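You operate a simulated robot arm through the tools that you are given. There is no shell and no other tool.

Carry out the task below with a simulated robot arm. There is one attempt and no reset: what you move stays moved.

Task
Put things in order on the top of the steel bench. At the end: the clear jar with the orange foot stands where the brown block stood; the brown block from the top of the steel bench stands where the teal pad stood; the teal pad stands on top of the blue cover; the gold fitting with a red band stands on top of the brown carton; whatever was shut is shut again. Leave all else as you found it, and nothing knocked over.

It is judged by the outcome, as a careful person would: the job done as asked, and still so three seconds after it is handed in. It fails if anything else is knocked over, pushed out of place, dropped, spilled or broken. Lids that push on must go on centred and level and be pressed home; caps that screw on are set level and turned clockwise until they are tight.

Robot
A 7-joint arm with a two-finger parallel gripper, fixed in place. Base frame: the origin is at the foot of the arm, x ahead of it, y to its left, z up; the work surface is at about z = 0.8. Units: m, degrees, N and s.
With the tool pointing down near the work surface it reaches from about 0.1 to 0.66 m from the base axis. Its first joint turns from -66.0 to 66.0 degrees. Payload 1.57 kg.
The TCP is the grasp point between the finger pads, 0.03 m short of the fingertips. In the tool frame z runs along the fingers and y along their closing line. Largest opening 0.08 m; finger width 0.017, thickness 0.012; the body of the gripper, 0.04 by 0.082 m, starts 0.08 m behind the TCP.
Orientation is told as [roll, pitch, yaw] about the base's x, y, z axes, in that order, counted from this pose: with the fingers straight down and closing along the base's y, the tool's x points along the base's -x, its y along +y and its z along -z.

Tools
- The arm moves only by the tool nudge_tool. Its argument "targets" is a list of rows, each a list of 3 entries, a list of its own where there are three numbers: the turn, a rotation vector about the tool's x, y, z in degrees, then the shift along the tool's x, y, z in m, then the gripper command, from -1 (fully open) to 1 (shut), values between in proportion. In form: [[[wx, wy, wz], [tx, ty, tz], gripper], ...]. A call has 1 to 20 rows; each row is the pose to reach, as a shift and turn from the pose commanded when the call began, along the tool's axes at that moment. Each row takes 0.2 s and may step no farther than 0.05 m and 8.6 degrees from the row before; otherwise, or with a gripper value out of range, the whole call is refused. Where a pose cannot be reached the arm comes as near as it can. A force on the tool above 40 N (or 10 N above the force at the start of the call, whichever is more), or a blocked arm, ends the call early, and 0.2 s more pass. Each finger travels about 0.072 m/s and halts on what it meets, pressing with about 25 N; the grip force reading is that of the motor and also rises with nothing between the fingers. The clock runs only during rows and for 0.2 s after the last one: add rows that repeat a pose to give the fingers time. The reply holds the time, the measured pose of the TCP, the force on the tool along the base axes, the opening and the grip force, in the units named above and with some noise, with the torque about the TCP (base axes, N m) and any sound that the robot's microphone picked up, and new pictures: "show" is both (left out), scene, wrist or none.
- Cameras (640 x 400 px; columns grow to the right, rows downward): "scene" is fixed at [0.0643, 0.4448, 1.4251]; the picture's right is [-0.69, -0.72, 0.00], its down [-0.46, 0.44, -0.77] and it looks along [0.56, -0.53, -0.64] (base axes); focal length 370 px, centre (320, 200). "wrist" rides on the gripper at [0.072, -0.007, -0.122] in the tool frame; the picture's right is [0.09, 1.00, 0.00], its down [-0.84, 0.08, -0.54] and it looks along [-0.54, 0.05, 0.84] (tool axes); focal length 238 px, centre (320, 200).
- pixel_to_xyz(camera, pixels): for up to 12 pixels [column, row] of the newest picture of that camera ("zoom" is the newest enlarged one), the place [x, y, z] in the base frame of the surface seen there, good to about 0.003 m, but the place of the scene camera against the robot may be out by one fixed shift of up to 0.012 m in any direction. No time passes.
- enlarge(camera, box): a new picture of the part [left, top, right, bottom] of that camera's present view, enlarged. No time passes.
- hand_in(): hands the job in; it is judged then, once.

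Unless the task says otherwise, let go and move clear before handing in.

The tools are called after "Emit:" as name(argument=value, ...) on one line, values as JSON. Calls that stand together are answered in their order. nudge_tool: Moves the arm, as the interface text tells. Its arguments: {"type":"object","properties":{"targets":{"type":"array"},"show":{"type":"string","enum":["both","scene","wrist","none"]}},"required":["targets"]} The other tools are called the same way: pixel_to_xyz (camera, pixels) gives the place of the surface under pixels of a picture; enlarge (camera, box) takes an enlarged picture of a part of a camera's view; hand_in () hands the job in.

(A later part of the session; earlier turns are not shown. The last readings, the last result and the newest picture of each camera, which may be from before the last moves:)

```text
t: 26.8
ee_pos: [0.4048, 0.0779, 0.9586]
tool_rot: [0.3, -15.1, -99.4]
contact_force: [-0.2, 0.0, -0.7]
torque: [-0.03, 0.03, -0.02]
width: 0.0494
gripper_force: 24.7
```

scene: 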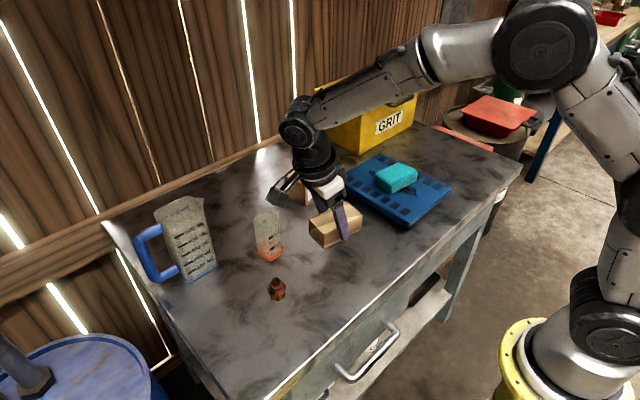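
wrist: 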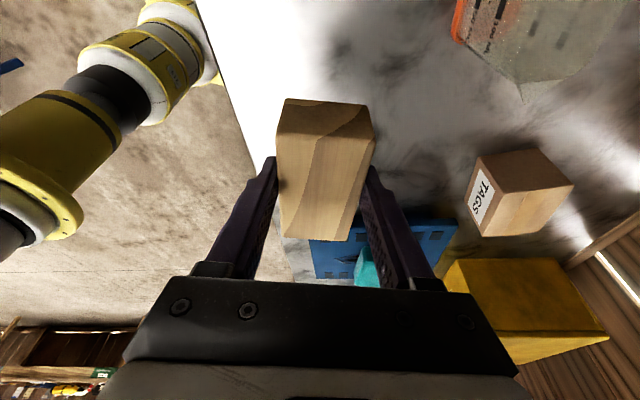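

The block is held level. I'll carry it across at z≈0.96 (clear of the pad on the cover, whose top is at 0.876) to above the teal pad's old spot.

Emit:
nudge_tool(targets=[[[0, 0, 0], [-0.0401, 0.0118, 0.0107], 1], [[0, 0, 0], [-0.0801, 0.0237, 0.0215], 1], [[0, 0, 0], [-0.1202, 0.0355, 0.0322], 1], [[0, 0, 0], [-0.1602, 0.0474, 0.043], 1], [[0, 0, 0], [-0.2003, 0.0592, 0.0537], 1], [[0, 0, 0], [-0.2404, 0.0711, 0.0644], 1], [[0, 0, 0], [-0.2804, 0.0829, 0.0752], 1], [[-0.1, 0, -0.3], [-0.3205, 0.0948, 0.0859], 1], [[-0.2, 0, -0.6], [-0.3606, 0.1066, 0.0966], 1], [[-0.3, 0, -0.9], [-0.4006, 0.1185, 0.1074], 1], [[-0.4, 0, -1.2], [-0.4407, 0.1303, 0.1181], 1], [[-0.45, 0, -1.5], [-0.4807, 0.1421, 0.1289], 1], [[-0.47, 0, -1.74], [-0.5208, 0.154, 0.1396], 1], [[-0.47, 0, -1.74], [-0.5208, 0.154, 0.1396], 1], [[-0.47, 0, -1.74], [-0.5208, 0.154, 0.1396], 1]])

```text
t: 30.0
ee_pos: [0.4715, -0.4806, 0.9606]
tool_rot: [0.4, -15.1, -97.6]
contact_force: [0.4, 0.9, 0.1]
torque: [0.01, -0.02, -0.03]
width: 0.0493
gripper_force: 25.6
```

scene: 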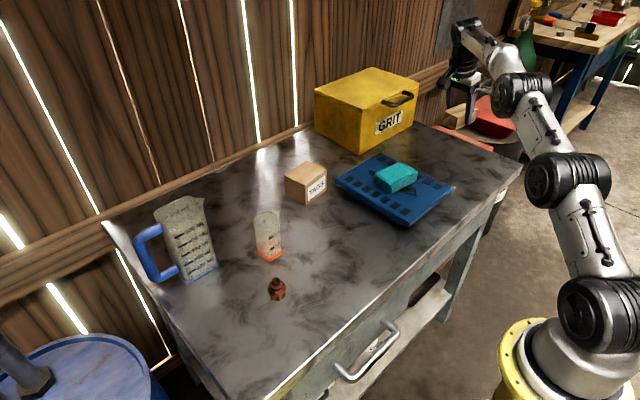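
wrist: 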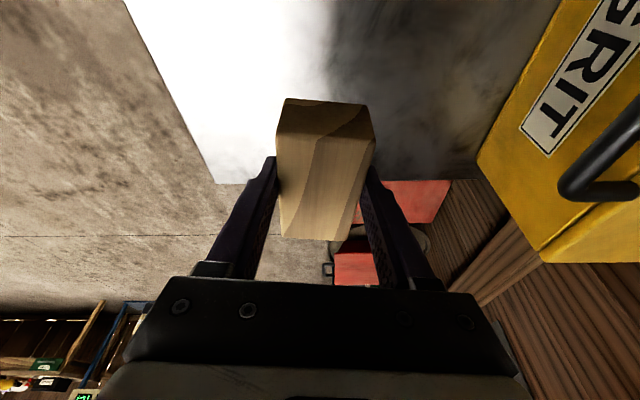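

At (0.4715,-0.4806,0.961) over the old pad spot. I'll shift 3 mm back in x and descend to just above the bench.

Emit:
nudge_tool(targets=[[[0, 0, 0], [0.0088, -0.0016, 0.0287], 1], [[0, 0, 0], [0.0166, -0.0032, 0.0577], 1], [[0, 0, 0], [0.0244, -0.0032, 0.0866], 1], [[0, 0, 0], [0.0291, -0.0032, 0.104], 1], [[0, 0, 0], [0.0312, -0.0032, 0.1118], 1], [[0, 0, 0], [0.0312, -0.0032, 0.1118], 1]])

```text
t: 31.4
ee_pos: [0.4683, -0.478, 0.8441]
tool_rot: [0.4, -15.1, -97.7]
contact_force: [-0.2, -0.3, -1.3]
torque: [0.0, -0.02, 0.0]
width: 0.0498
gripper_force: 24.6
```

scene: 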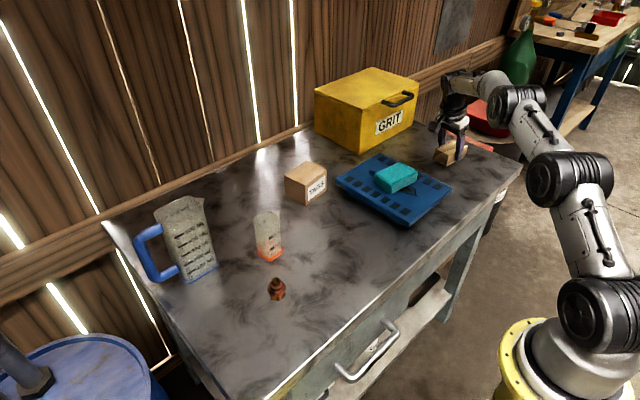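
wrist: 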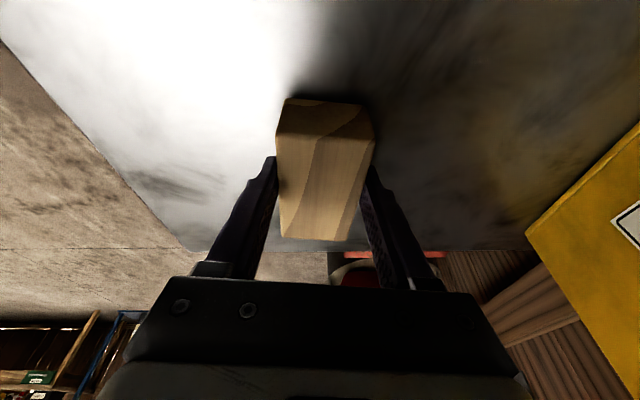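

The block is about 5 mm above the bench. I'll step down gently.

Emit:
nudge_tool(targets=[[[0, 0, 0], [-0.0007, 0, 0.0024], 1], [[0, 0, 0], [-0.0004, 0, 0.0038], 1], [[0, 0, 0], [-0.0003, 0, 0.0046], 1], [[0, 0, 0], [-0.0003, 0, 0.0046], 1]], show="none")

```text
t: 32.4
ee_pos: [0.4675, -0.4801, 0.8396]
tool_rot: [0.4, -15.2, -97.7]
contact_force: [-0.4, 1.0, -1.3]
torque: [-0.01, -0.02, -0.01]
width: 0.0497
gripper_force: 25.4
```

Emit:
nudge_tool(targets=[[[0, 0, 0], [0.0002, 0, 0.0007], 1], [[0, 0, 0], [0.0003, 0, 0.0013], 1], [[0, 0, 0], [0.0003, 0, 0.0013], 1]], show="none")

```text
t: 33.2
ee_pos: [0.4683, -0.4805, 0.8393]
tool_rot: [0.5, -15.1, -97.7]
contact_force: [-0.3, -0.3, -1.5]
torque: [0.02, 0.02, 0.01]
width: 0.0494
gripper_force: 24.5
```

No contact yet at z≈0.839. Continuing in small steps.

Emit:
nudge_tool(targets=[[[0, 0, 0], [0.0002, 0, 0.0007], 1], [[0, 0, 0], [0.0003, 0, 0.0012], 1], [[0, 0, 0], [0.0003, 0, 0.0012], 1]], show="none")

```text
t: 34.0
ee_pos: [0.4681, -0.4803, 0.8383]
tool_rot: [0.4, -15.3, -97.7]
contact_force: [-0.9, 1.4, 1.3]
torque: [0.11, 0.08, -0.01]
width: 0.0498
gripper_force: 25.4
```

The vertical force swung from -1.5 to +1.3 N, so the block is touching. I'll add half a millimetre and read again.

Emit:
nudge_tool(targets=[[[0, 0, 0], [0.0001, 0, 0.0005], 1], [[0, 0, 0], [0.0001, 0, 0.0005], 1]], show="none")

```text
t: 34.6
ee_pos: [0.4684, -0.4809, 0.8377]
tool_rot: [0.3, -15.2, -97.7]
contact_force: [-2.7, 2.0, 6.4]
torque: [0.23, 0.24, 0.02]
width: 0.0494
gripper_force: 25.2
```

The block is seated on the bench (6.4 N up). I'll open the fingers slowly, then rise straight up.

Emit:
nudge_tool(targets=[[[0, 0, 0], [0, 0, 0], 0.5], [[0, 0, 0], [0, 0, 0], 0.1], [[0, 0, 0], [0, 0, 0], -0.3], [[0, 0, 0], [0, 0, 0], -0.7], [[0, 0, 0], [0, 0, 0], -1], [[0, 0, 0], [0, 0, 0], -1]], show="wrist")

```text
t: 36.0
ee_pos: [0.4679, -0.4807, 0.8363]
tool_rot: [0.5, -15.1, -97.6]
contact_force: [0.3, 0.7, -0.3]
torque: [0.0, 0.0, 0.01]
width: 0.0801
gripper_force: 0.1
```

wrist: 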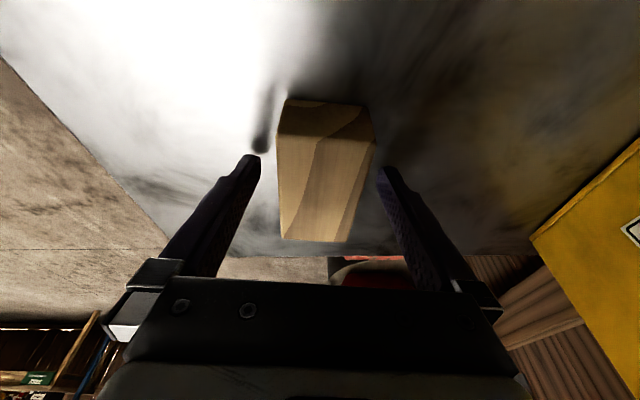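

The block stands free at the old pad spot. I'll lift straight up, then untilt on the way back.

Emit:
nudge_tool(targets=[[[0, 0, 0], [-0.0026, 0, -0.0097], -1], [[0, 0, 0], [-0.0078, 0, -0.029], -1], [[0, 0, 0], [-0.0155, 0, -0.058], -1], [[0, 0, 0], [-0.0233, 0, -0.0869], -1], [[0, 0, 0], [-0.0337, 0, -0.1256], -1], [[0, 0, 0], [-0.0337, 0, -0.1256], -1]])

```text
t: 37.4
ee_pos: [0.4658, -0.4799, 0.9656]
tool_rot: [0.3, -15.1, -97.5]
contact_force: [0.2, -0.5, 0.2]
torque: [-0.01, 0.01, 0.02]
width: 0.0803
gripper_force: 0.1
```

scene: 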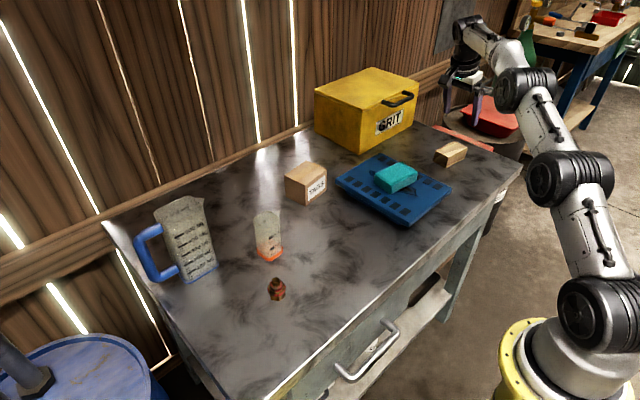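
wrist: 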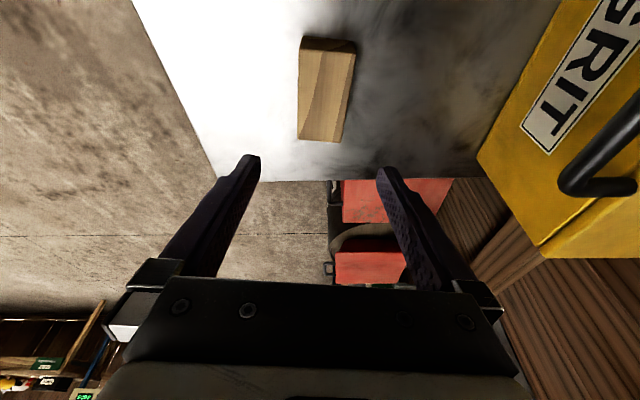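

The block stands at (451,153) in the scene, where the pad was. I'll verify its place and study the jar and the fitting more closely.

Emit:
pixel_to_xyz(camera="wrist", pixels=[[303, 52], [352, 55], [300, 135], [338, 138], [325, 95]])

Emit:
enlarge(camera="scene", box=[230, 195, 310, 310])

Emit:
pixel_to_xyz(camera="scene", pixels=[[267, 213], [256, 250], [281, 250], [268, 260], [268, 240], [262, 254], [278, 240], [277, 280], [278, 293], [197, 270], [185, 205], [283, 258]])

```text
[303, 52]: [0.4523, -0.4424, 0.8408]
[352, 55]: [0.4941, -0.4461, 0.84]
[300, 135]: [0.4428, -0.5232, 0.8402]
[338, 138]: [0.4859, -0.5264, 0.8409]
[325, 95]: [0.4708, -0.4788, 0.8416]
```

```text
3.48 times, centred on (270, 252) of scene
```

zoom: 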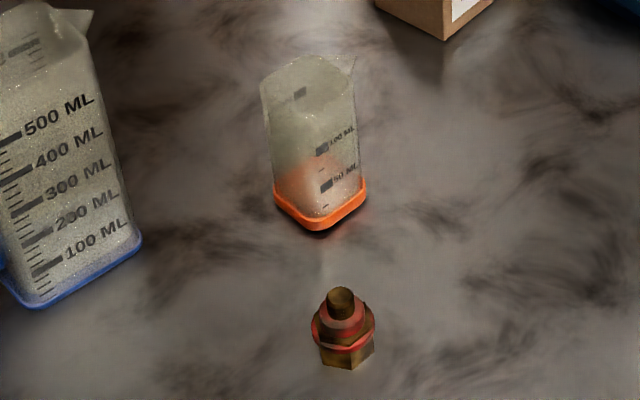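

```text
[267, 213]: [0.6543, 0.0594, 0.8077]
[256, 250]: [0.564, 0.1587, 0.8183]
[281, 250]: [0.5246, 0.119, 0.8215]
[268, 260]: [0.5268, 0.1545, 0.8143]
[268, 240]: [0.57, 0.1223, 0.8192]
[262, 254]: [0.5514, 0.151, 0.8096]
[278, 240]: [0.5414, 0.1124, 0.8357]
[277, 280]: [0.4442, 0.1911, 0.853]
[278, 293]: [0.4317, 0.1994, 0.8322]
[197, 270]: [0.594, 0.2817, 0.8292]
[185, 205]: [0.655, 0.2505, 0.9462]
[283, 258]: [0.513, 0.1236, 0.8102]
```

The block's centre reads (0.469,-0.484), right where the pad was. The jar (268,237) has its spout at the upper right of its rim; I'll move back towards it, untilting on the way.

Emit:
nudge_tool(targets=[[[0, 0, 0], [0.0375, -0.0079, -0.0166], -1], [[0, 2, 0], [0.075, -0.0159, -0.0332], -1], [[0, 4, 0], [0.1126, -0.0238, -0.0498], -1], [[0, 6, 0], [0.1501, -0.0317, -0.0664], -1], [[0, 8, 0], [0.1876, -0.0396, -0.0829], -1], [[0, 10, 0], [0.2252, -0.0476, -0.0995], -1], [[0, 12.5, 0], [0.2627, -0.0555, -0.1161], -1], [[0, 15.1, 0], [0.3002, -0.0634, -0.1327], -1], [[0, 15.1, 0], [0.3002, -0.0634, -0.1327], -1]], show="none")

```text
t: 39.4
ee_pos: [0.4465, -0.1492, 1.0173]
tool_rot: [0.2, 0.0, -97.6]
contact_force: [0.2, 0.2, -0.1]
torque: [0.02, 0.01, 0.02]
width: 0.0803
gripper_force: 0.1
```

Untilted at (0.4465,-0.149,1.017). Now I'll turn the yaw back to 0 while moving to look at the jar from the robot's side.

Emit:
nudge_tool(targets=[[[0, 0, -8.13], [0.0219, -0.0052, 0.003], -1], [[0, 0, -16.27], [0.0439, -0.0103, 0.006], -1], [[0, 0, -24.4], [0.0658, -0.0155, 0.009], -1], [[0, 0, -32.5], [0.0877, -0.0206, 0.012], -1], [[0, 0, -40.7], [0.1096, -0.0258, 0.015], -1], [[0, 0, -48.8], [0.1316, -0.0309, 0.018], -1], [[0, 0, -56.9], [0.1535, -0.0361, 0.022], -1], [[0, 0, -65.1], [0.1754, -0.0412, 0.025], -1], [[0, 0, -73.2], [0.1973, -0.0464, 0.028], -1], [[0, 0, -81.3], [0.2193, -0.0515, 0.031], -1], [[0, 0, -89.5], [0.2412, -0.0567, 0.034], -1], [[0, 0, -97.6], [0.2631, -0.0618, 0.037], -1], [[0, 0, -97.6], [0.2631, -0.0618, 0.037], -1], [[0, 0, -97.6], [0.2631, -0.0618, 0.037], -1]])

```text
t: 42.4
ee_pos: [0.4214, 0.1178, 0.9784]
tool_rot: [0.0, -0.3, 0.1]
contact_force: [1.1, 0.3, -0.5]
torque: [-0.01, 0.0, 0.01]
width: 0.0799
gripper_force: 0.0
```

scene: 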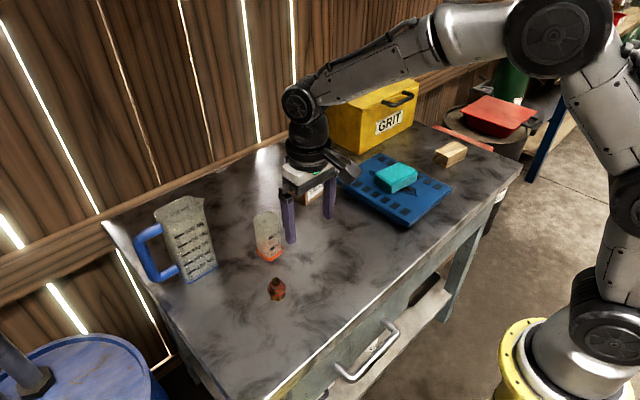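
wrist: 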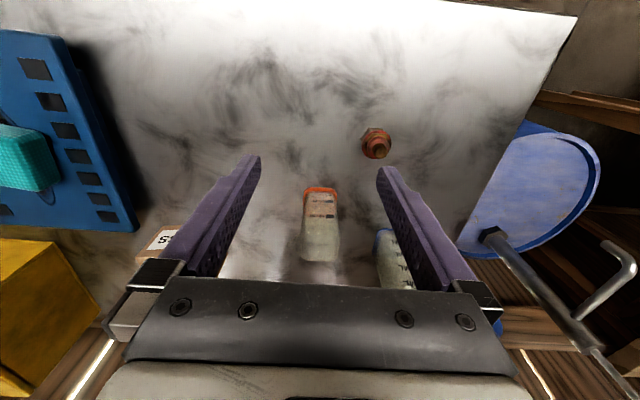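

The jar is now between the fingers' lines at (321,225) with its scale facing the robot; the fitting is at (376,143). I'll enlarge and measure both.

Emit:
enlarge(camera="wrist", box=[270, 110, 420, 290])

Emit:
pixel_to_xyz(camera="wrist", pixels=[[305, 189], [336, 188], [320, 188], [305, 200], [338, 200], [320, 260], [306, 258], [337, 258], [376, 143], [378, 152], [372, 130], [330, 262]])

```text
2.22 times, centred on (345, 200) of wrist
```

zoom: 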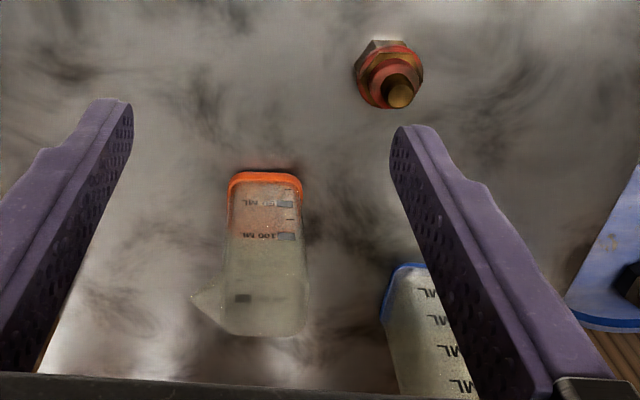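

```text
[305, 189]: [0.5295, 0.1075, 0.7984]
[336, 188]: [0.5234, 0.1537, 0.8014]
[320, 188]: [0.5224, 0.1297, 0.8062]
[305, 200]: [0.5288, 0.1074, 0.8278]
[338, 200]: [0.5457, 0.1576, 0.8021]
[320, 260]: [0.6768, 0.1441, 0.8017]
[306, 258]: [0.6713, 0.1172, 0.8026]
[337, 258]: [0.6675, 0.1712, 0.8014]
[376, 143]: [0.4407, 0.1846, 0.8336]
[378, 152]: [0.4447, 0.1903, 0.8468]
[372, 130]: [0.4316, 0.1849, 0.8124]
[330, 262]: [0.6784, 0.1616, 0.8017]
```

The jar is about 0.047 m square and ~0.093 m tall, with its spout pointing to -y, so the fingers must close along x. I'll turn the yaw to +90° and view it from the -y side.

Emit:
nudge_tool(targets=[[[0, 0, -8.2], [-0.01, -0.0062, 0], -1], [[0, 0, -16.4], [-0.02, -0.0124, 0], -1], [[0, 0, -24.6], [-0.03, -0.0186, 0], -1], [[0, 0, -32.8], [-0.04, -0.0248, 0], -1], [[0, 0, -41], [-0.05, -0.031, 0], -1], [[0, 0, -49.2], [-0.06, -0.0372, 0], -1], [[0, 0, -57.4], [-0.07, -0.0434, 0], -1], [[0, 0, -65.6], [-0.08, -0.0496, 0], -1], [[0, 0, -73.8], [-0.09, -0.0558, 0], -1], [[0, 0, -82], [-0.1, -0.062, 0], -1], [[0, 0, -90], [-0.11, -0.068, 0], -1], [[0, 0, -90], [-0.11, -0.068, 0], -1], [[0, 0, -90], [-0.11, -0.068, 0], -1]])

```text
t: 45.2
ee_pos: [0.5293, 0.0508, 0.978]
tool_rot: [-0.3, 0.2, 90.1]
contact_force: [-0.2, -0.2, 0.4]
torque: [-0.03, -0.02, 0.01]
width: 0.0798
gripper_force: 0.0
```

scene: 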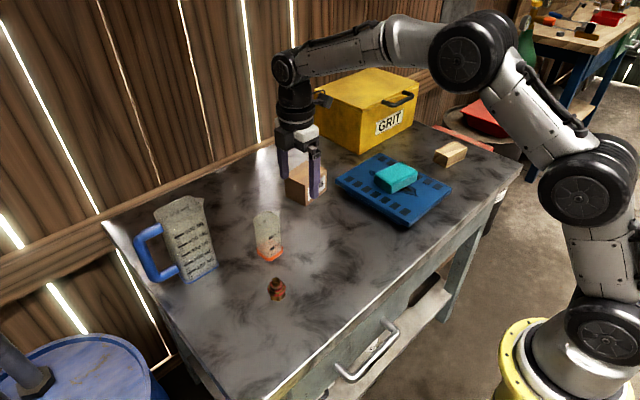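
wrist: 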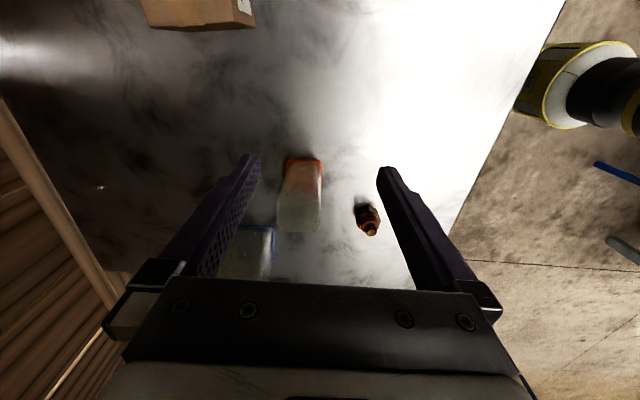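

Emit:
enlarge(camera="wrist", box=[240, 130, 400, 290])

Emit:
pixel_to_xyz(camera="wrist", pixels=[[286, 160], [305, 158], [322, 160], [286, 168], [322, 170], [284, 180], [324, 180], [300, 230], [278, 225], [318, 228], [368, 230], [366, 210]])

```text
2.50 times, centred on (320, 210) of wrist
```

zoom: 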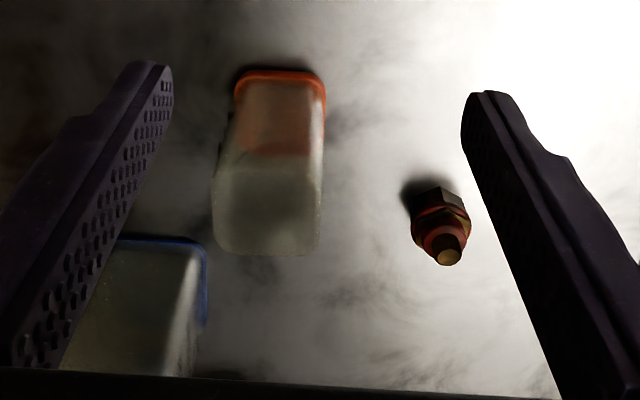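

```text
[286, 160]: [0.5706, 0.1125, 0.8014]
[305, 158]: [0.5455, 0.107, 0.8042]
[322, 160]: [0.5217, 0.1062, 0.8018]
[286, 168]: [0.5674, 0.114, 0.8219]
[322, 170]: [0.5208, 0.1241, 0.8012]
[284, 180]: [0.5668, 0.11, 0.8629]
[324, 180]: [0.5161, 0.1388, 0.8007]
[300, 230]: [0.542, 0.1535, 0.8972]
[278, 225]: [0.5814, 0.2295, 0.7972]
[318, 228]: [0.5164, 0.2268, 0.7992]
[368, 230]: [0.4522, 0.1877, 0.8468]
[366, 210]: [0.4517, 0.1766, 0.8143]
```

The jar's foot is centred near (0.546,0.1305), rim at z≈0.897. I need its turn more exactly, so I'll enlarge tightly on the foot and rim.

Emit:
enlarge(camera="wrist", box=[270, 145, 340, 240])

Emit:
enlarge(camera="scene", box=[240, 200, 300, 270])

```text
4.21 times, centred on (305, 192) of wrist
```

zoom: 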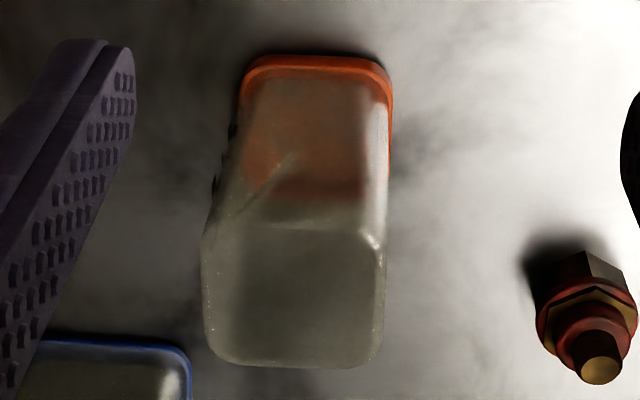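

```text
5.71 times, centred on (270, 235) of scene
```

zoom: 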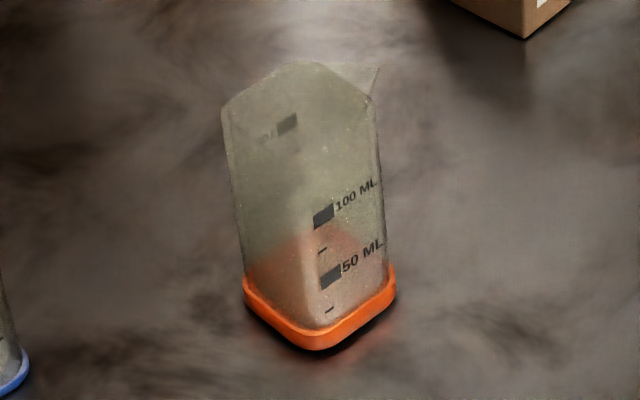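

The jar is turned only ~1°, centre (0.5455,0.1305). I'll move over it at the same height with 1° more yaw and check alignment.

Emit:
nudge_tool(targets=[[[0, 0, -0.5], [-0.03, -0.006, 0], -1], [[0, 0, -1], [-0.06, -0.012, 0], -1], [[0, 0, -1], [-0.08, -0.0165, 0], -1], [[0, 0, -1], [-0.08, -0.0165, 0], -1]])

```text
t: 46.2
ee_pos: [0.5456, 0.1299, 0.9814]
tool_rot: [-0.3, 0.1, 91.0]
contact_force: [0.0, -0.5, -0.1]
torque: [0.01, 0.03, -0.04]
width: 0.08
gripper_force: 0.0
```

scene: 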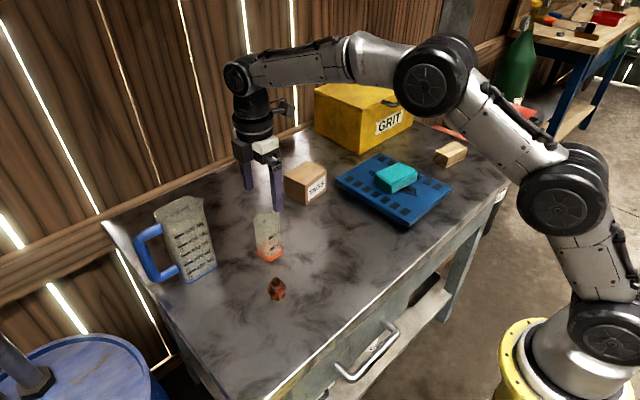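
wrist: 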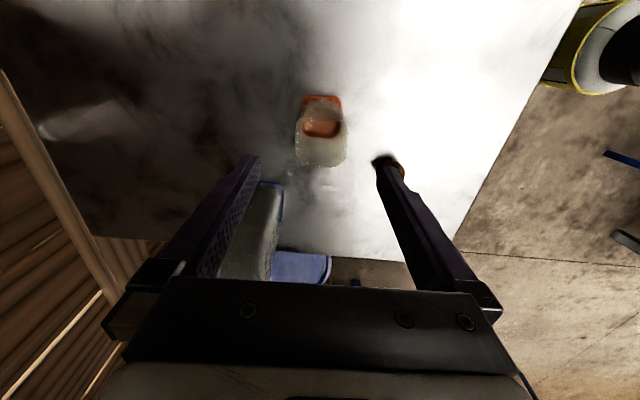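

The jar is centred at column ~321, matching the TCP line. Before descending I'll check where the pitcher's near edges lie relative to the left finger.

Emit:
pixel_to_xyz(camera="wrist", pixels=[[270, 186], [282, 186], [276, 230], [255, 230], [245, 260], [265, 270], [300, 255], [268, 210], [320, 165], [300, 130], [345, 135], [320, 100]])

Emit:
enlarge(camera="wrist", box=[220, 80, 420, 290])

```text
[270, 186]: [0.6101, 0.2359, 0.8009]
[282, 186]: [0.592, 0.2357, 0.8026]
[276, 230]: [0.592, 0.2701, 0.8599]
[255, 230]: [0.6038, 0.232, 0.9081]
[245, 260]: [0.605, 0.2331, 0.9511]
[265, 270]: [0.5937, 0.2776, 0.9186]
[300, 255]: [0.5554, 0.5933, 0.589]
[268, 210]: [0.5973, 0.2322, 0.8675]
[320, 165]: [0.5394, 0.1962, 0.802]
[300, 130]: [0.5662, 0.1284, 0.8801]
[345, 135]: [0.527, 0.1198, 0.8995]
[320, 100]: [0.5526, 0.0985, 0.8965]
```

```text
1.90 times, centred on (320, 185) of wrist
```

zoom: 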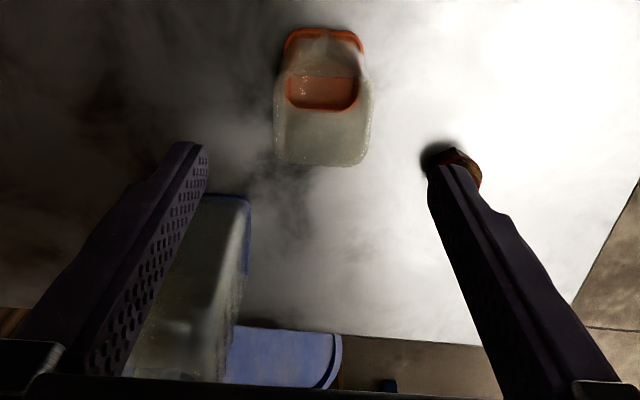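

The pitcher's near face is at y≈0.232, well clear. I'll descend straight to z≈0.85 with the fingers open around the jar.

Emit:
nudge_tool(targets=[[[0, 0, 0], [0, 0, 0.03], -1], [[0, 0, 0], [0, 0, 0.06], -1], [[0, 0, 0], [0, 0, 0.09], -1], [[0, 0, 0], [0, 0, 0.115], -1], [[0, 0, 0], [0, 0, 0.13], -1], [[0, 0, 0], [0, 0, 0.13], -1]])

```text
t: 47.6
ee_pos: [0.5473, 0.1311, 0.8494]
tool_rot: [-0.4, 0.2, 91.0]
contact_force: [-0.1, 1.0, 0.1]
torque: [-0.01, -0.02, 0.03]
width: 0.08
gripper_force: 0.0
```

scene: 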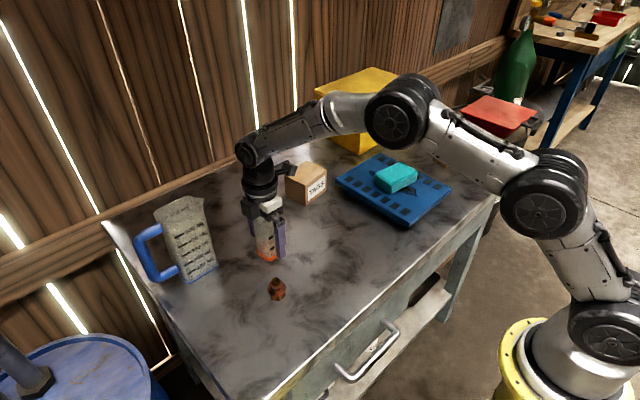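
wrist: 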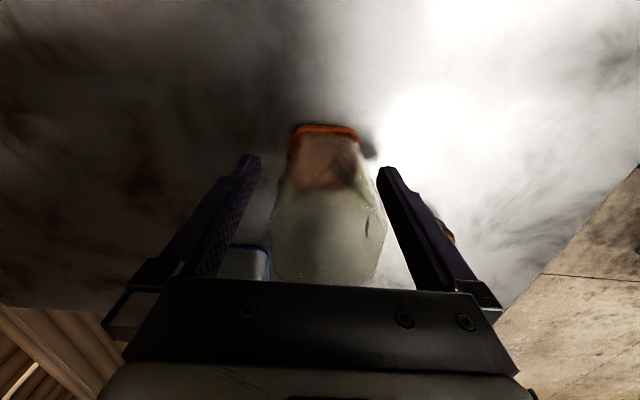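

The jar sits ~2 mm toward -x of centre between the fingers. I'll shift 2 mm and close slowly.

Emit:
nudge_tool(targets=[[[0, 0, 0], [0, 0.002, 0], -1], [[0, 0, 0], [0, 0.002, 0], -0.6], [[0, 0, 0], [0, 0.002, 0], -0.35], [[0, 0, 0], [0, 0.002, 0], -0.25], [[0, 0, 0], [0, 0.002, 0], -0.18], [[0, 0, 0], [0, 0.002, 0], -0.1], [[0, 0, 0], [0, 0.002, 0], 0.2], [[0, 0, 0], [0, 0.002, 0], 1], [[0, 0, 0], [0, 0.002, 0], 1]])

```text
t: 49.6
ee_pos: [0.5464, 0.1315, 0.8493]
tool_rot: [-0.4, 0.0, 91.0]
contact_force: [0.4, 0.1, -0.1]
torque: [-0.03, 0.01, -0.01]
width: 0.0455
gripper_force: 25.0
```

scene: 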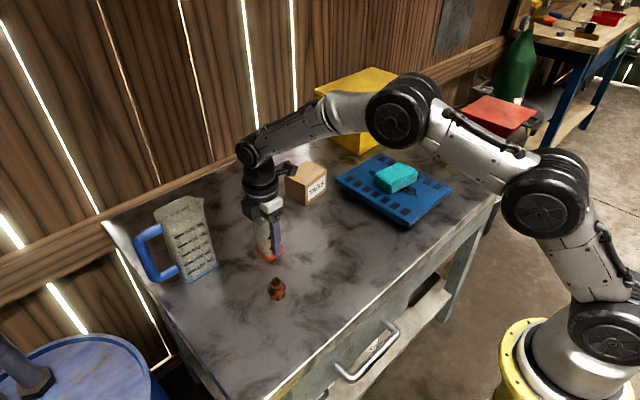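
wrist: 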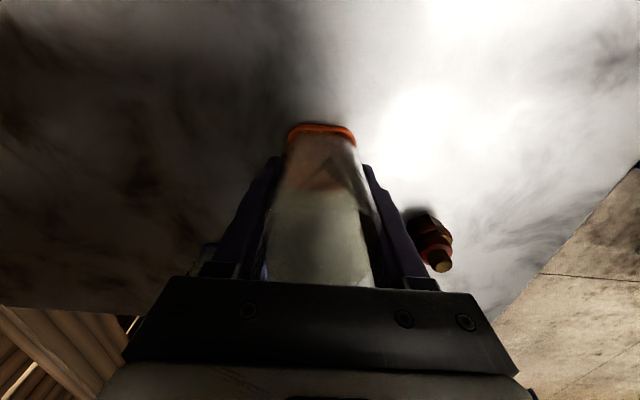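

The jar is gripped at 0.0455 m. I'll lift it slowly and check.

Emit:
nudge_tool(targets=[[[0, 0, 0], [0, 0, -0.004], 1], [[0, 0, 0], [0, 0, -0.012], 1], [[0, 0, 0], [0, 0, -0.03], 1], [[0, 0, 0], [0, 0, -0.05], 1], [[0, 0, 0], [0, 0, -0.065], 1], [[0, 0, 0], [0, 0, -0.065], 1]])

```text
t: 51.0
ee_pos: [0.5445, 0.1309, 0.9149]
tool_rot: [-0.3, 0.1, 91.1]
contact_force: [0.1, -1.2, -0.7]
torque: [0.0, 0.01, -0.01]
width: 0.0454
gripper_force: 24.8
```

scene: 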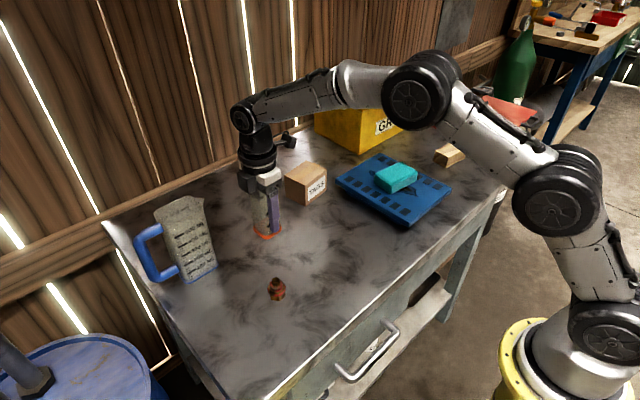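
wrist: 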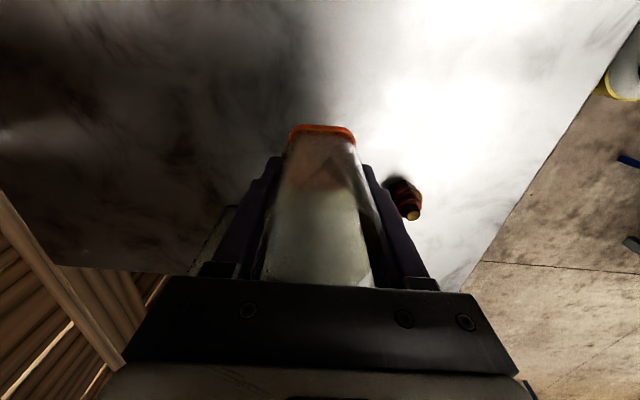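

The jar hangs upright, about 6.5 cm up. I'll carry it over the brown block's old spot at (0.4065,0.0715).

Emit:
nudge_tool(targets=[[[0, 0, 0], [0.0114, 0.028, 0], 1], [[0, 0, 0], [0.0228, 0.056, 0], 1], [[0, 0, 0], [0.0343, 0.084, 0], 1], [[0, 0, 0], [0.0457, 0.112, 0], 1], [[0, 0, 0], [0.0571, 0.139, 0], 1], [[0, 0, 0], [0.0571, 0.139, 0], 1], [[0, 0, 0], [0.0571, 0.139, 0], 1]])

```text
t: 52.6
ee_pos: [0.4074, 0.0685, 0.9137]
tool_rot: [-0.3, 0.1, 91.0]
contact_force: [-0.1, 0.0, -0.3]
torque: [-0.06, -0.01, -0.01]
width: 0.0455
gripper_force: 25.2
```

scene: 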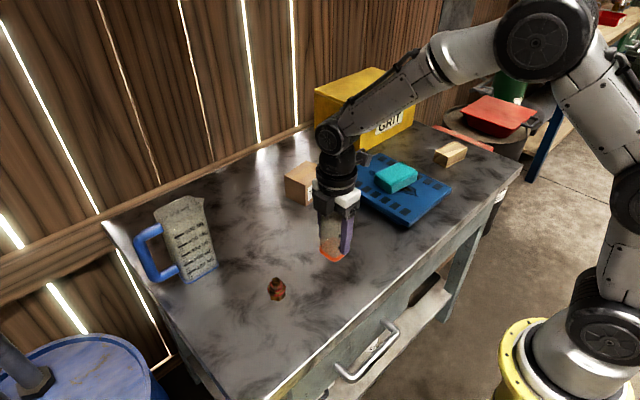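
wrist: 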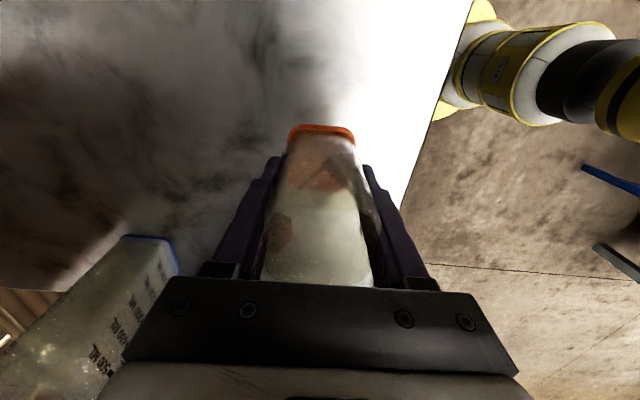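

At (0.4074,0.0685). I'll correct y by +3 mm and lower to just above the bench (contact expected at z≈0.849).

Emit:
nudge_tool(targets=[[[0, 0, 0], [-0.0028, 0.001, 0.02], 1], [[0, 0, 0], [-0.0028, 0.001, 0.04], 1], [[0, 0, 0], [-0.0028, 0.001, 0.055], 1], [[0, 0, 0], [-0.0028, 0.001, 0.06], 1], [[0, 0, 0], [-0.0028, 0.001, 0.062], 1], [[0, 0, 0], [-0.0028, 0.001, 0.062], 1]])

```text
t: 54.0
ee_pos: [0.4066, 0.0751, 0.8515]
tool_rot: [-0.2, 0.1, 91.0]
contact_force: [-0.4, -0.2, 0.4]
torque: [0.03, 0.03, 0.01]
width: 0.0455
gripper_force: 24.6
```

scene: 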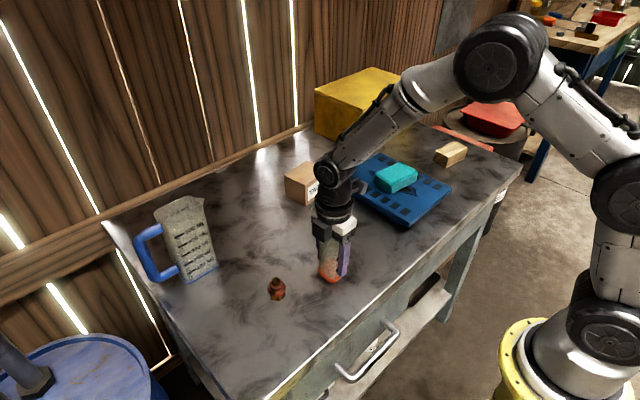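
wrist: 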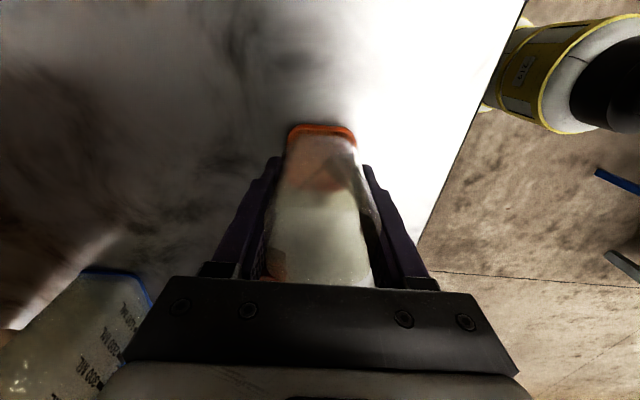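

Measured y is ~0.075; I'll nudge 2 mm back and step down until contact.

Emit:
nudge_tool(targets=[[[0, 0, 0], [0.002, 0, 0], 1], [[0, 0, 0], [0.002, 0, 0.0008], 1], [[0, 0, 0], [0.002, 0, 0.0015], 1], [[0, 0, 0], [0.002, 0, 0.0015], 1]], show="none")

```text
t: 55.0
ee_pos: [0.4075, 0.0726, 0.8491]
tool_rot: [-0.4, 0.2, 91.1]
contact_force: [0.3, 0.4, 0.4]
torque: [0.0, 0.02, -0.01]
width: 0.0457
gripper_force: 24.9
```

Emit:
nudge_tool(targets=[[[0, 0, 0], [0, 0, 0.0006], 1], [[0, 0, 0], [0, 0, 0.0012], 1], [[0, 0, 0], [0, 0, 0.0012], 1]], show="none")

```text
t: 55.8
ee_pos: [0.4068, 0.0725, 0.8496]
tool_rot: [-0.4, 0.1, 91.1]
contact_force: [-0.6, 0.1, 7.8]
torque: [0.0, 0.23, -0.04]
width: 0.0453
gripper_force: 25.0
```

The jar is on the bench (7.8 N). I'll ease off half a millimetre's worth and open slowly.

Emit:
nudge_tool(targets=[[[0, 0, 0], [0, 0, -0.0004], 1], [[0, 0, 0], [0, 0, -0.0004], 0.3], [[0, 0, 0], [0, 0, -0.0004], -0.05], [[0, 0, 0], [0, 0, -0.0004], -0.15], [[0, 0, 0], [0, 0, -0.0004], -0.3], [[0, 0, 0], [0, 0, -0.0004], -0.6], [[0, 0, 0], [0, 0, -0.0004], -1], [[0, 0, 0], [0, 0, -0.0004], -1], [[0, 0, 0], [0, 0, -0.0004], -1]])

```text
t: 57.8
ee_pos: [0.4065, 0.0716, 0.85]
tool_rot: [-0.4, 0.1, 91.0]
contact_force: [-0.3, -0.7, 0.0]
torque: [0.01, 0.03, 0.0]
width: 0.0803
gripper_force: 0.1
```

scene: 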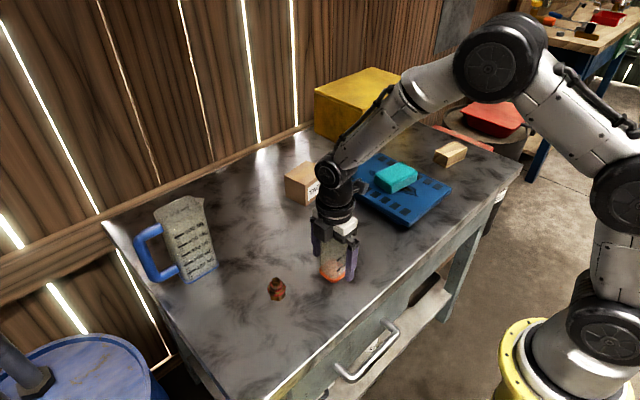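
wrist: 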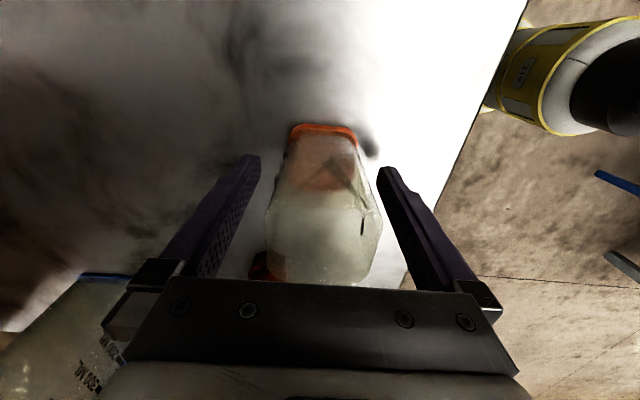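

The jar stands free between the open fingers. I'll rise straight up 14 cm.

Emit:
nudge_tool(targets=[[[0, 0, 0], [0, 0, -0.015], -1], [[0, 0, 0], [0, 0, -0.04], -1], [[0, 0, 0], [0, 0, -0.075], -1], [[0, 0, 0], [0, 0, -0.11], -1], [[0, 0, 0], [0, 0, -0.14], -1], [[0, 0, 0], [0, 0, -0.14], -1]])

```text
t: 59.2
ee_pos: [0.407, 0.0707, 0.9914]
tool_rot: [-0.4, 0.2, 90.9]
contact_force: [0.7, 0.2, -0.1]
torque: [0.04, 0.03, 0.02]
width: 0.0794
gripper_force: 0.0
```

scene: 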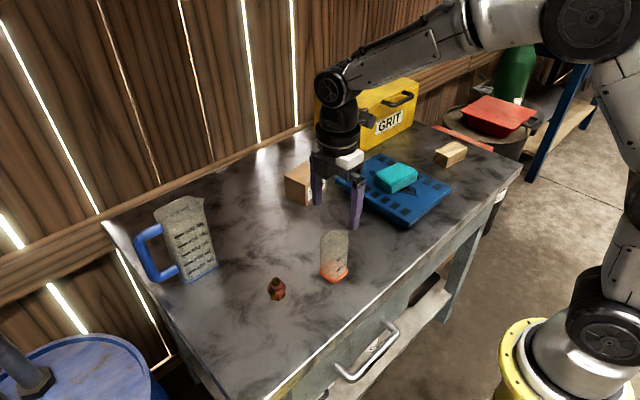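
wrist: 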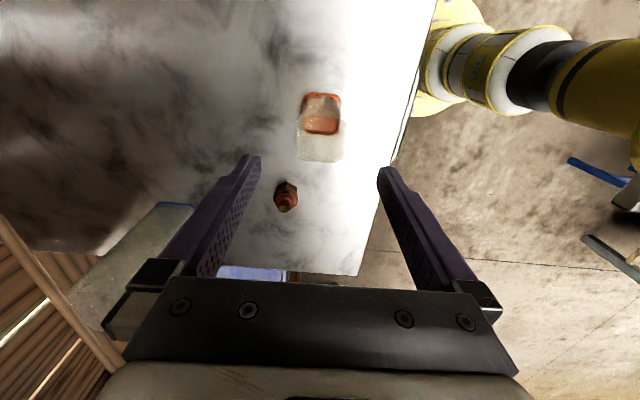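

The jar stands at the block's old spot (334,257 in the scene). Next is the fitting, at (286,196) in the wrist view; I'll enlarge it.

Emit:
enlarge(camera="wrist", box=[255, 160, 325, 230])

Emit:
enlarge(camera="scene", box=[255, 265, 300, 310])

Emit:
pixel_to_xyz(camera="wrist", pixels=[[286, 205], [286, 198], [286, 188], [278, 195], [295, 195], [302, 98], [341, 98], [321, 96], [285, 210]])

```text
5.71 times, centred on (290, 195) of wrist
```

zoom: 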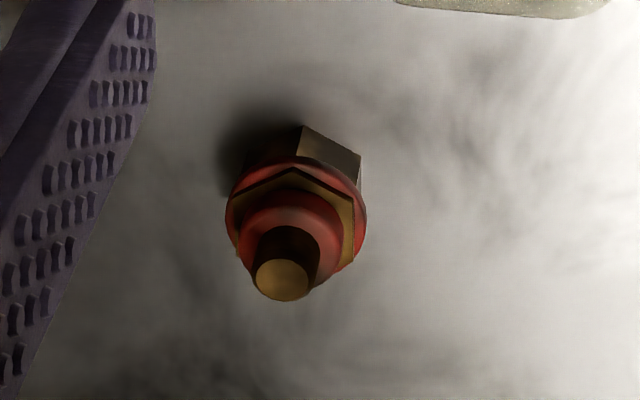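

```text
8.89 times, centred on (278, 288) of scene
```

zoom: 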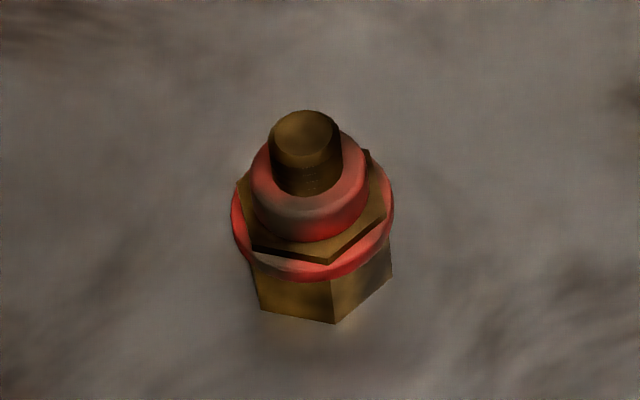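

```text
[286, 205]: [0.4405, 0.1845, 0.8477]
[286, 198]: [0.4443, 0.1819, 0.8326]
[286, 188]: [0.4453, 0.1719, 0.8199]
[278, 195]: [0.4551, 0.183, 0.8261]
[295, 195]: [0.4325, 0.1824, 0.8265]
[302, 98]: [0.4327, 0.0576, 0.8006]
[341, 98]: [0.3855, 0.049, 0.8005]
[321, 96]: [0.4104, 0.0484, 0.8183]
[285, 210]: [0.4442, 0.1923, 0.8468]
```

The fitting is centred near (0.4435,0.1845), its hex flats facing about 65°/245°, so a yaw of about -25° closes on flats and keeps the camera away from the jar. I'll turn there above the fitting.

Emit:
nudge_tool(targets=[[[0, 0, 8.3], [-0.009, -0.001, 0], -1], [[0, 0, 16.6], [-0.018, -0.002, 0], -1], [[0, 0, 24.9], [-0.027, -0.003, 0], -1], [[0, 0, 33.2], [-0.036, -0.0045, 0], -1], [[0, 0, 41.5], [-0.045, -0.0055, 0], -1], [[0, 0, 49.8], [-0.054, -0.0065, 0], -1], [[0, 0, 58.1], [-0.063, -0.0075, 0.0], -1], [[0, 0, 66.4], [-0.072, -0.009, 0.005], -1], [[0, 0, 74.7], [-0.081, -0.01, 0.01], -1], [[0, 0, 83], [-0.09, -0.011, 0.015], -1], [[0, 0, 91.3], [-0.099, -0.012, 0.02], -1], [[0, 0, 99.6], [-0.108, -0.013, 0.025], -1], [[0, 0, 107.9], [-0.117, -0.0145, 0.03], -1], [[0, 0, 116], [-0.124, -0.0152, 0.04], -1], [[0, 0, 116], [-0.124, -0.0152, 0.04], -1], [[0, 0, 116], [-0.124, -0.0152, 0.04], -1]])

```text
t: 62.6
ee_pos: [0.4176, 0.1967, 0.9488]
tool_rot: [0.1, -0.4, -25.0]
contact_force: [0.7, 0.2, 0.3]
torque: [-0.03, -0.01, 0.0]
width: 0.0799
gripper_force: 0.3
```

scene: 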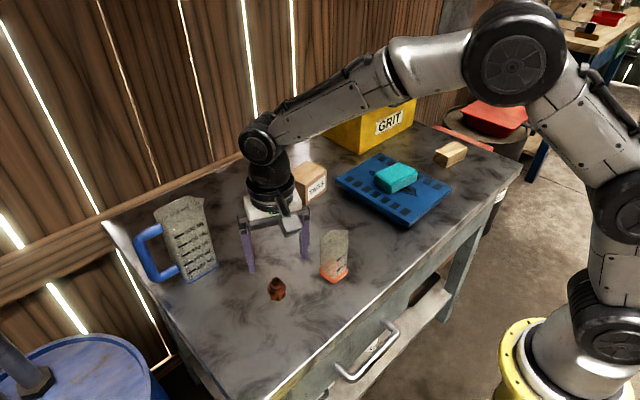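
wrist: 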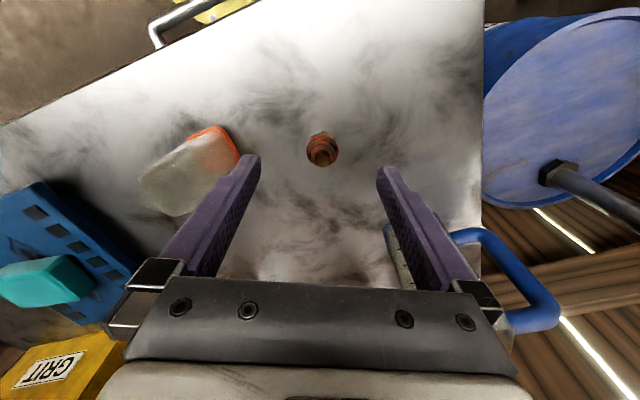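

Emit:
enlarge(camera="wrist", box=[290, 120, 355, 180])

Emit:
pixel_to_xyz(camera="wrist", pixels=[[322, 159], [322, 150], [322, 140], [308, 150], [337, 150], [322, 134], [325, 156], [200, 160], [220, 130]])

```text
6.67 times, centred on (322, 150) of wrist
```

zoom: 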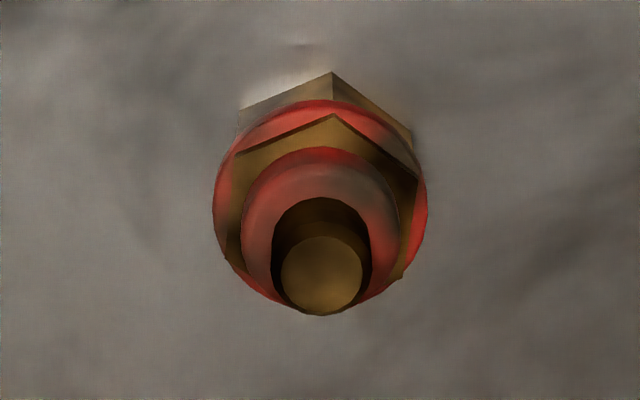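

```text
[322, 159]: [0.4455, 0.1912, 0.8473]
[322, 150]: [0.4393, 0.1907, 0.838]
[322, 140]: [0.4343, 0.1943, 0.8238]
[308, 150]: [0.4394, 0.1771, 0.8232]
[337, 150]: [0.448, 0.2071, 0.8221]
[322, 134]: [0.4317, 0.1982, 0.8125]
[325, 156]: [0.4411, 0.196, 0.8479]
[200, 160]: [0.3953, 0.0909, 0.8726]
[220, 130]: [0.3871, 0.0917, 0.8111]
```

The fitting's ring (Ø≈0.032 m) is centred near (0.444,0.1915), with the hex flats lined up with the fingers at this yaw. I'll move over it and down to z≈0.90.

Emit:
nudge_tool(targets=[[[0, 0, 0], [-0.013, 0.0025, 0.01], -1], [[0, 0, 0], [-0.0264, 0.005, 0.025], -1], [[0, 0, 0], [-0.0264, 0.005, 0.05], -1], [[0, 0, 0], [-0.0264, 0.005, 0.05], -1]])

```text
t: 63.6
ee_pos: [0.4459, 0.1913, 0.9008]
tool_rot: [0.1, -0.4, -25.0]
contact_force: [-0.1, 0.9, 0.5]
torque: [0.02, 0.01, -0.02]
width: 0.0799
gripper_force: 0.0
```

scene: 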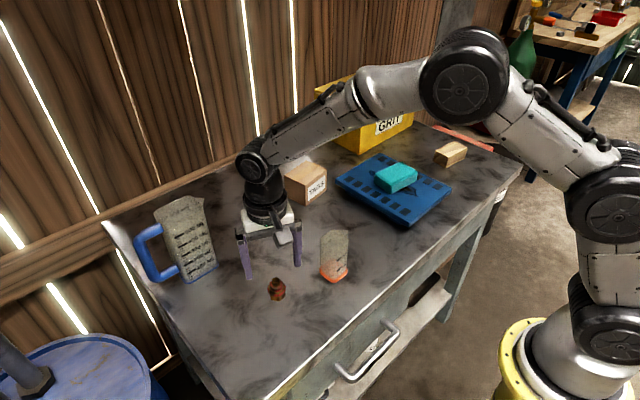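
wrist: 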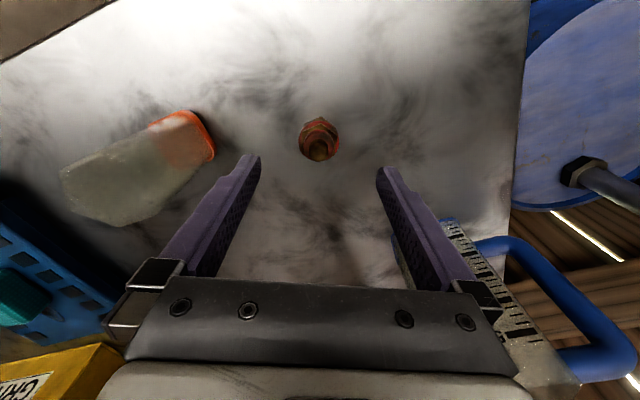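

Emit:
enlarge(camera="wrist", box=[285, 105, 355, 170])

Emit:
pixel_to_xyz(camera="wrist", pixels=[[319, 150], [319, 146], [300, 140], [339, 140], [319, 128], [319, 122], [305, 150], [333, 152]])

```text
6.15 times, centred on (320, 138) of wrist
```

zoom: 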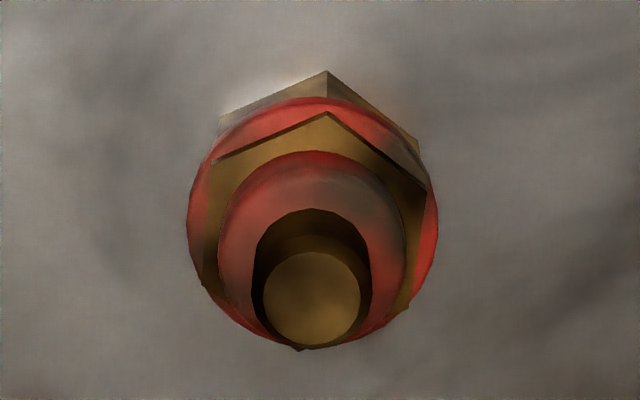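

```text
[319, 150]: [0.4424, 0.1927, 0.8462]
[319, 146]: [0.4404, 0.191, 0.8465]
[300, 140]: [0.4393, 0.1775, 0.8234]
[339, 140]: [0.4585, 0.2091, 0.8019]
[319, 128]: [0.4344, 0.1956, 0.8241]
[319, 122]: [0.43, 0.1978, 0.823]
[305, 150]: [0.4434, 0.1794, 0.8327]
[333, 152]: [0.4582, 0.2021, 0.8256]
```

The fitting is centred under the TCP within ~1 mm. I'll descend to z≈0.834 with open fingers.

Emit:
nudge_tool(targets=[[[0, 0, 0], [0, -0.001, 0.025], -1], [[0, 0, 0], [0, -0.001, 0.045], -1], [[0, 0, 0], [0, -0.001, 0.06], -1], [[0, 0, 0], [0, -0.001, 0.066], -1], [[0, 0, 0], [0, -0.001, 0.066], -1]])

```text
t: 64.8
ee_pos: [0.4444, 0.1876, 0.8349]
tool_rot: [0.1, -0.3, -24.9]
contact_force: [0.2, 1.1, -0.5]
torque: [0.01, 0.0, 0.01]
width: 0.0801
gripper_force: 0.1
```

scene: 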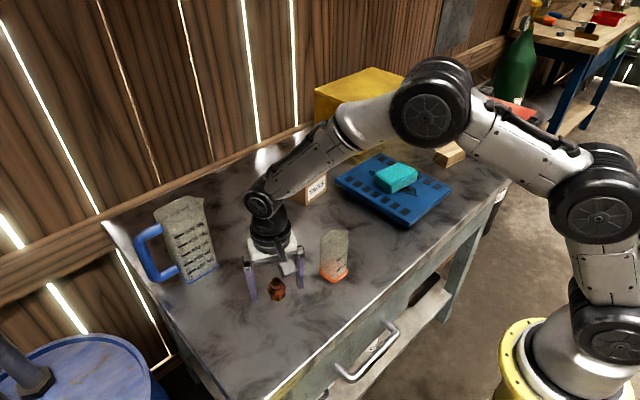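
wrist: 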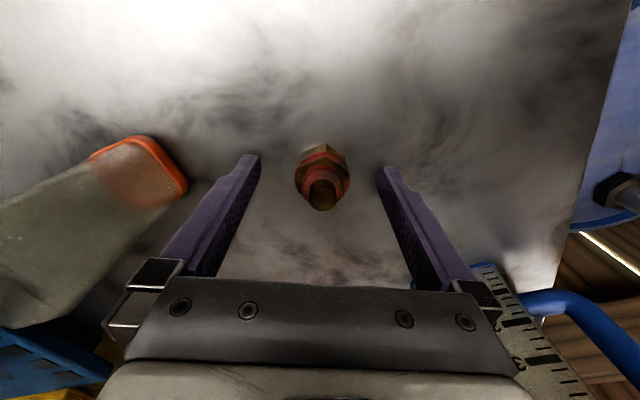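

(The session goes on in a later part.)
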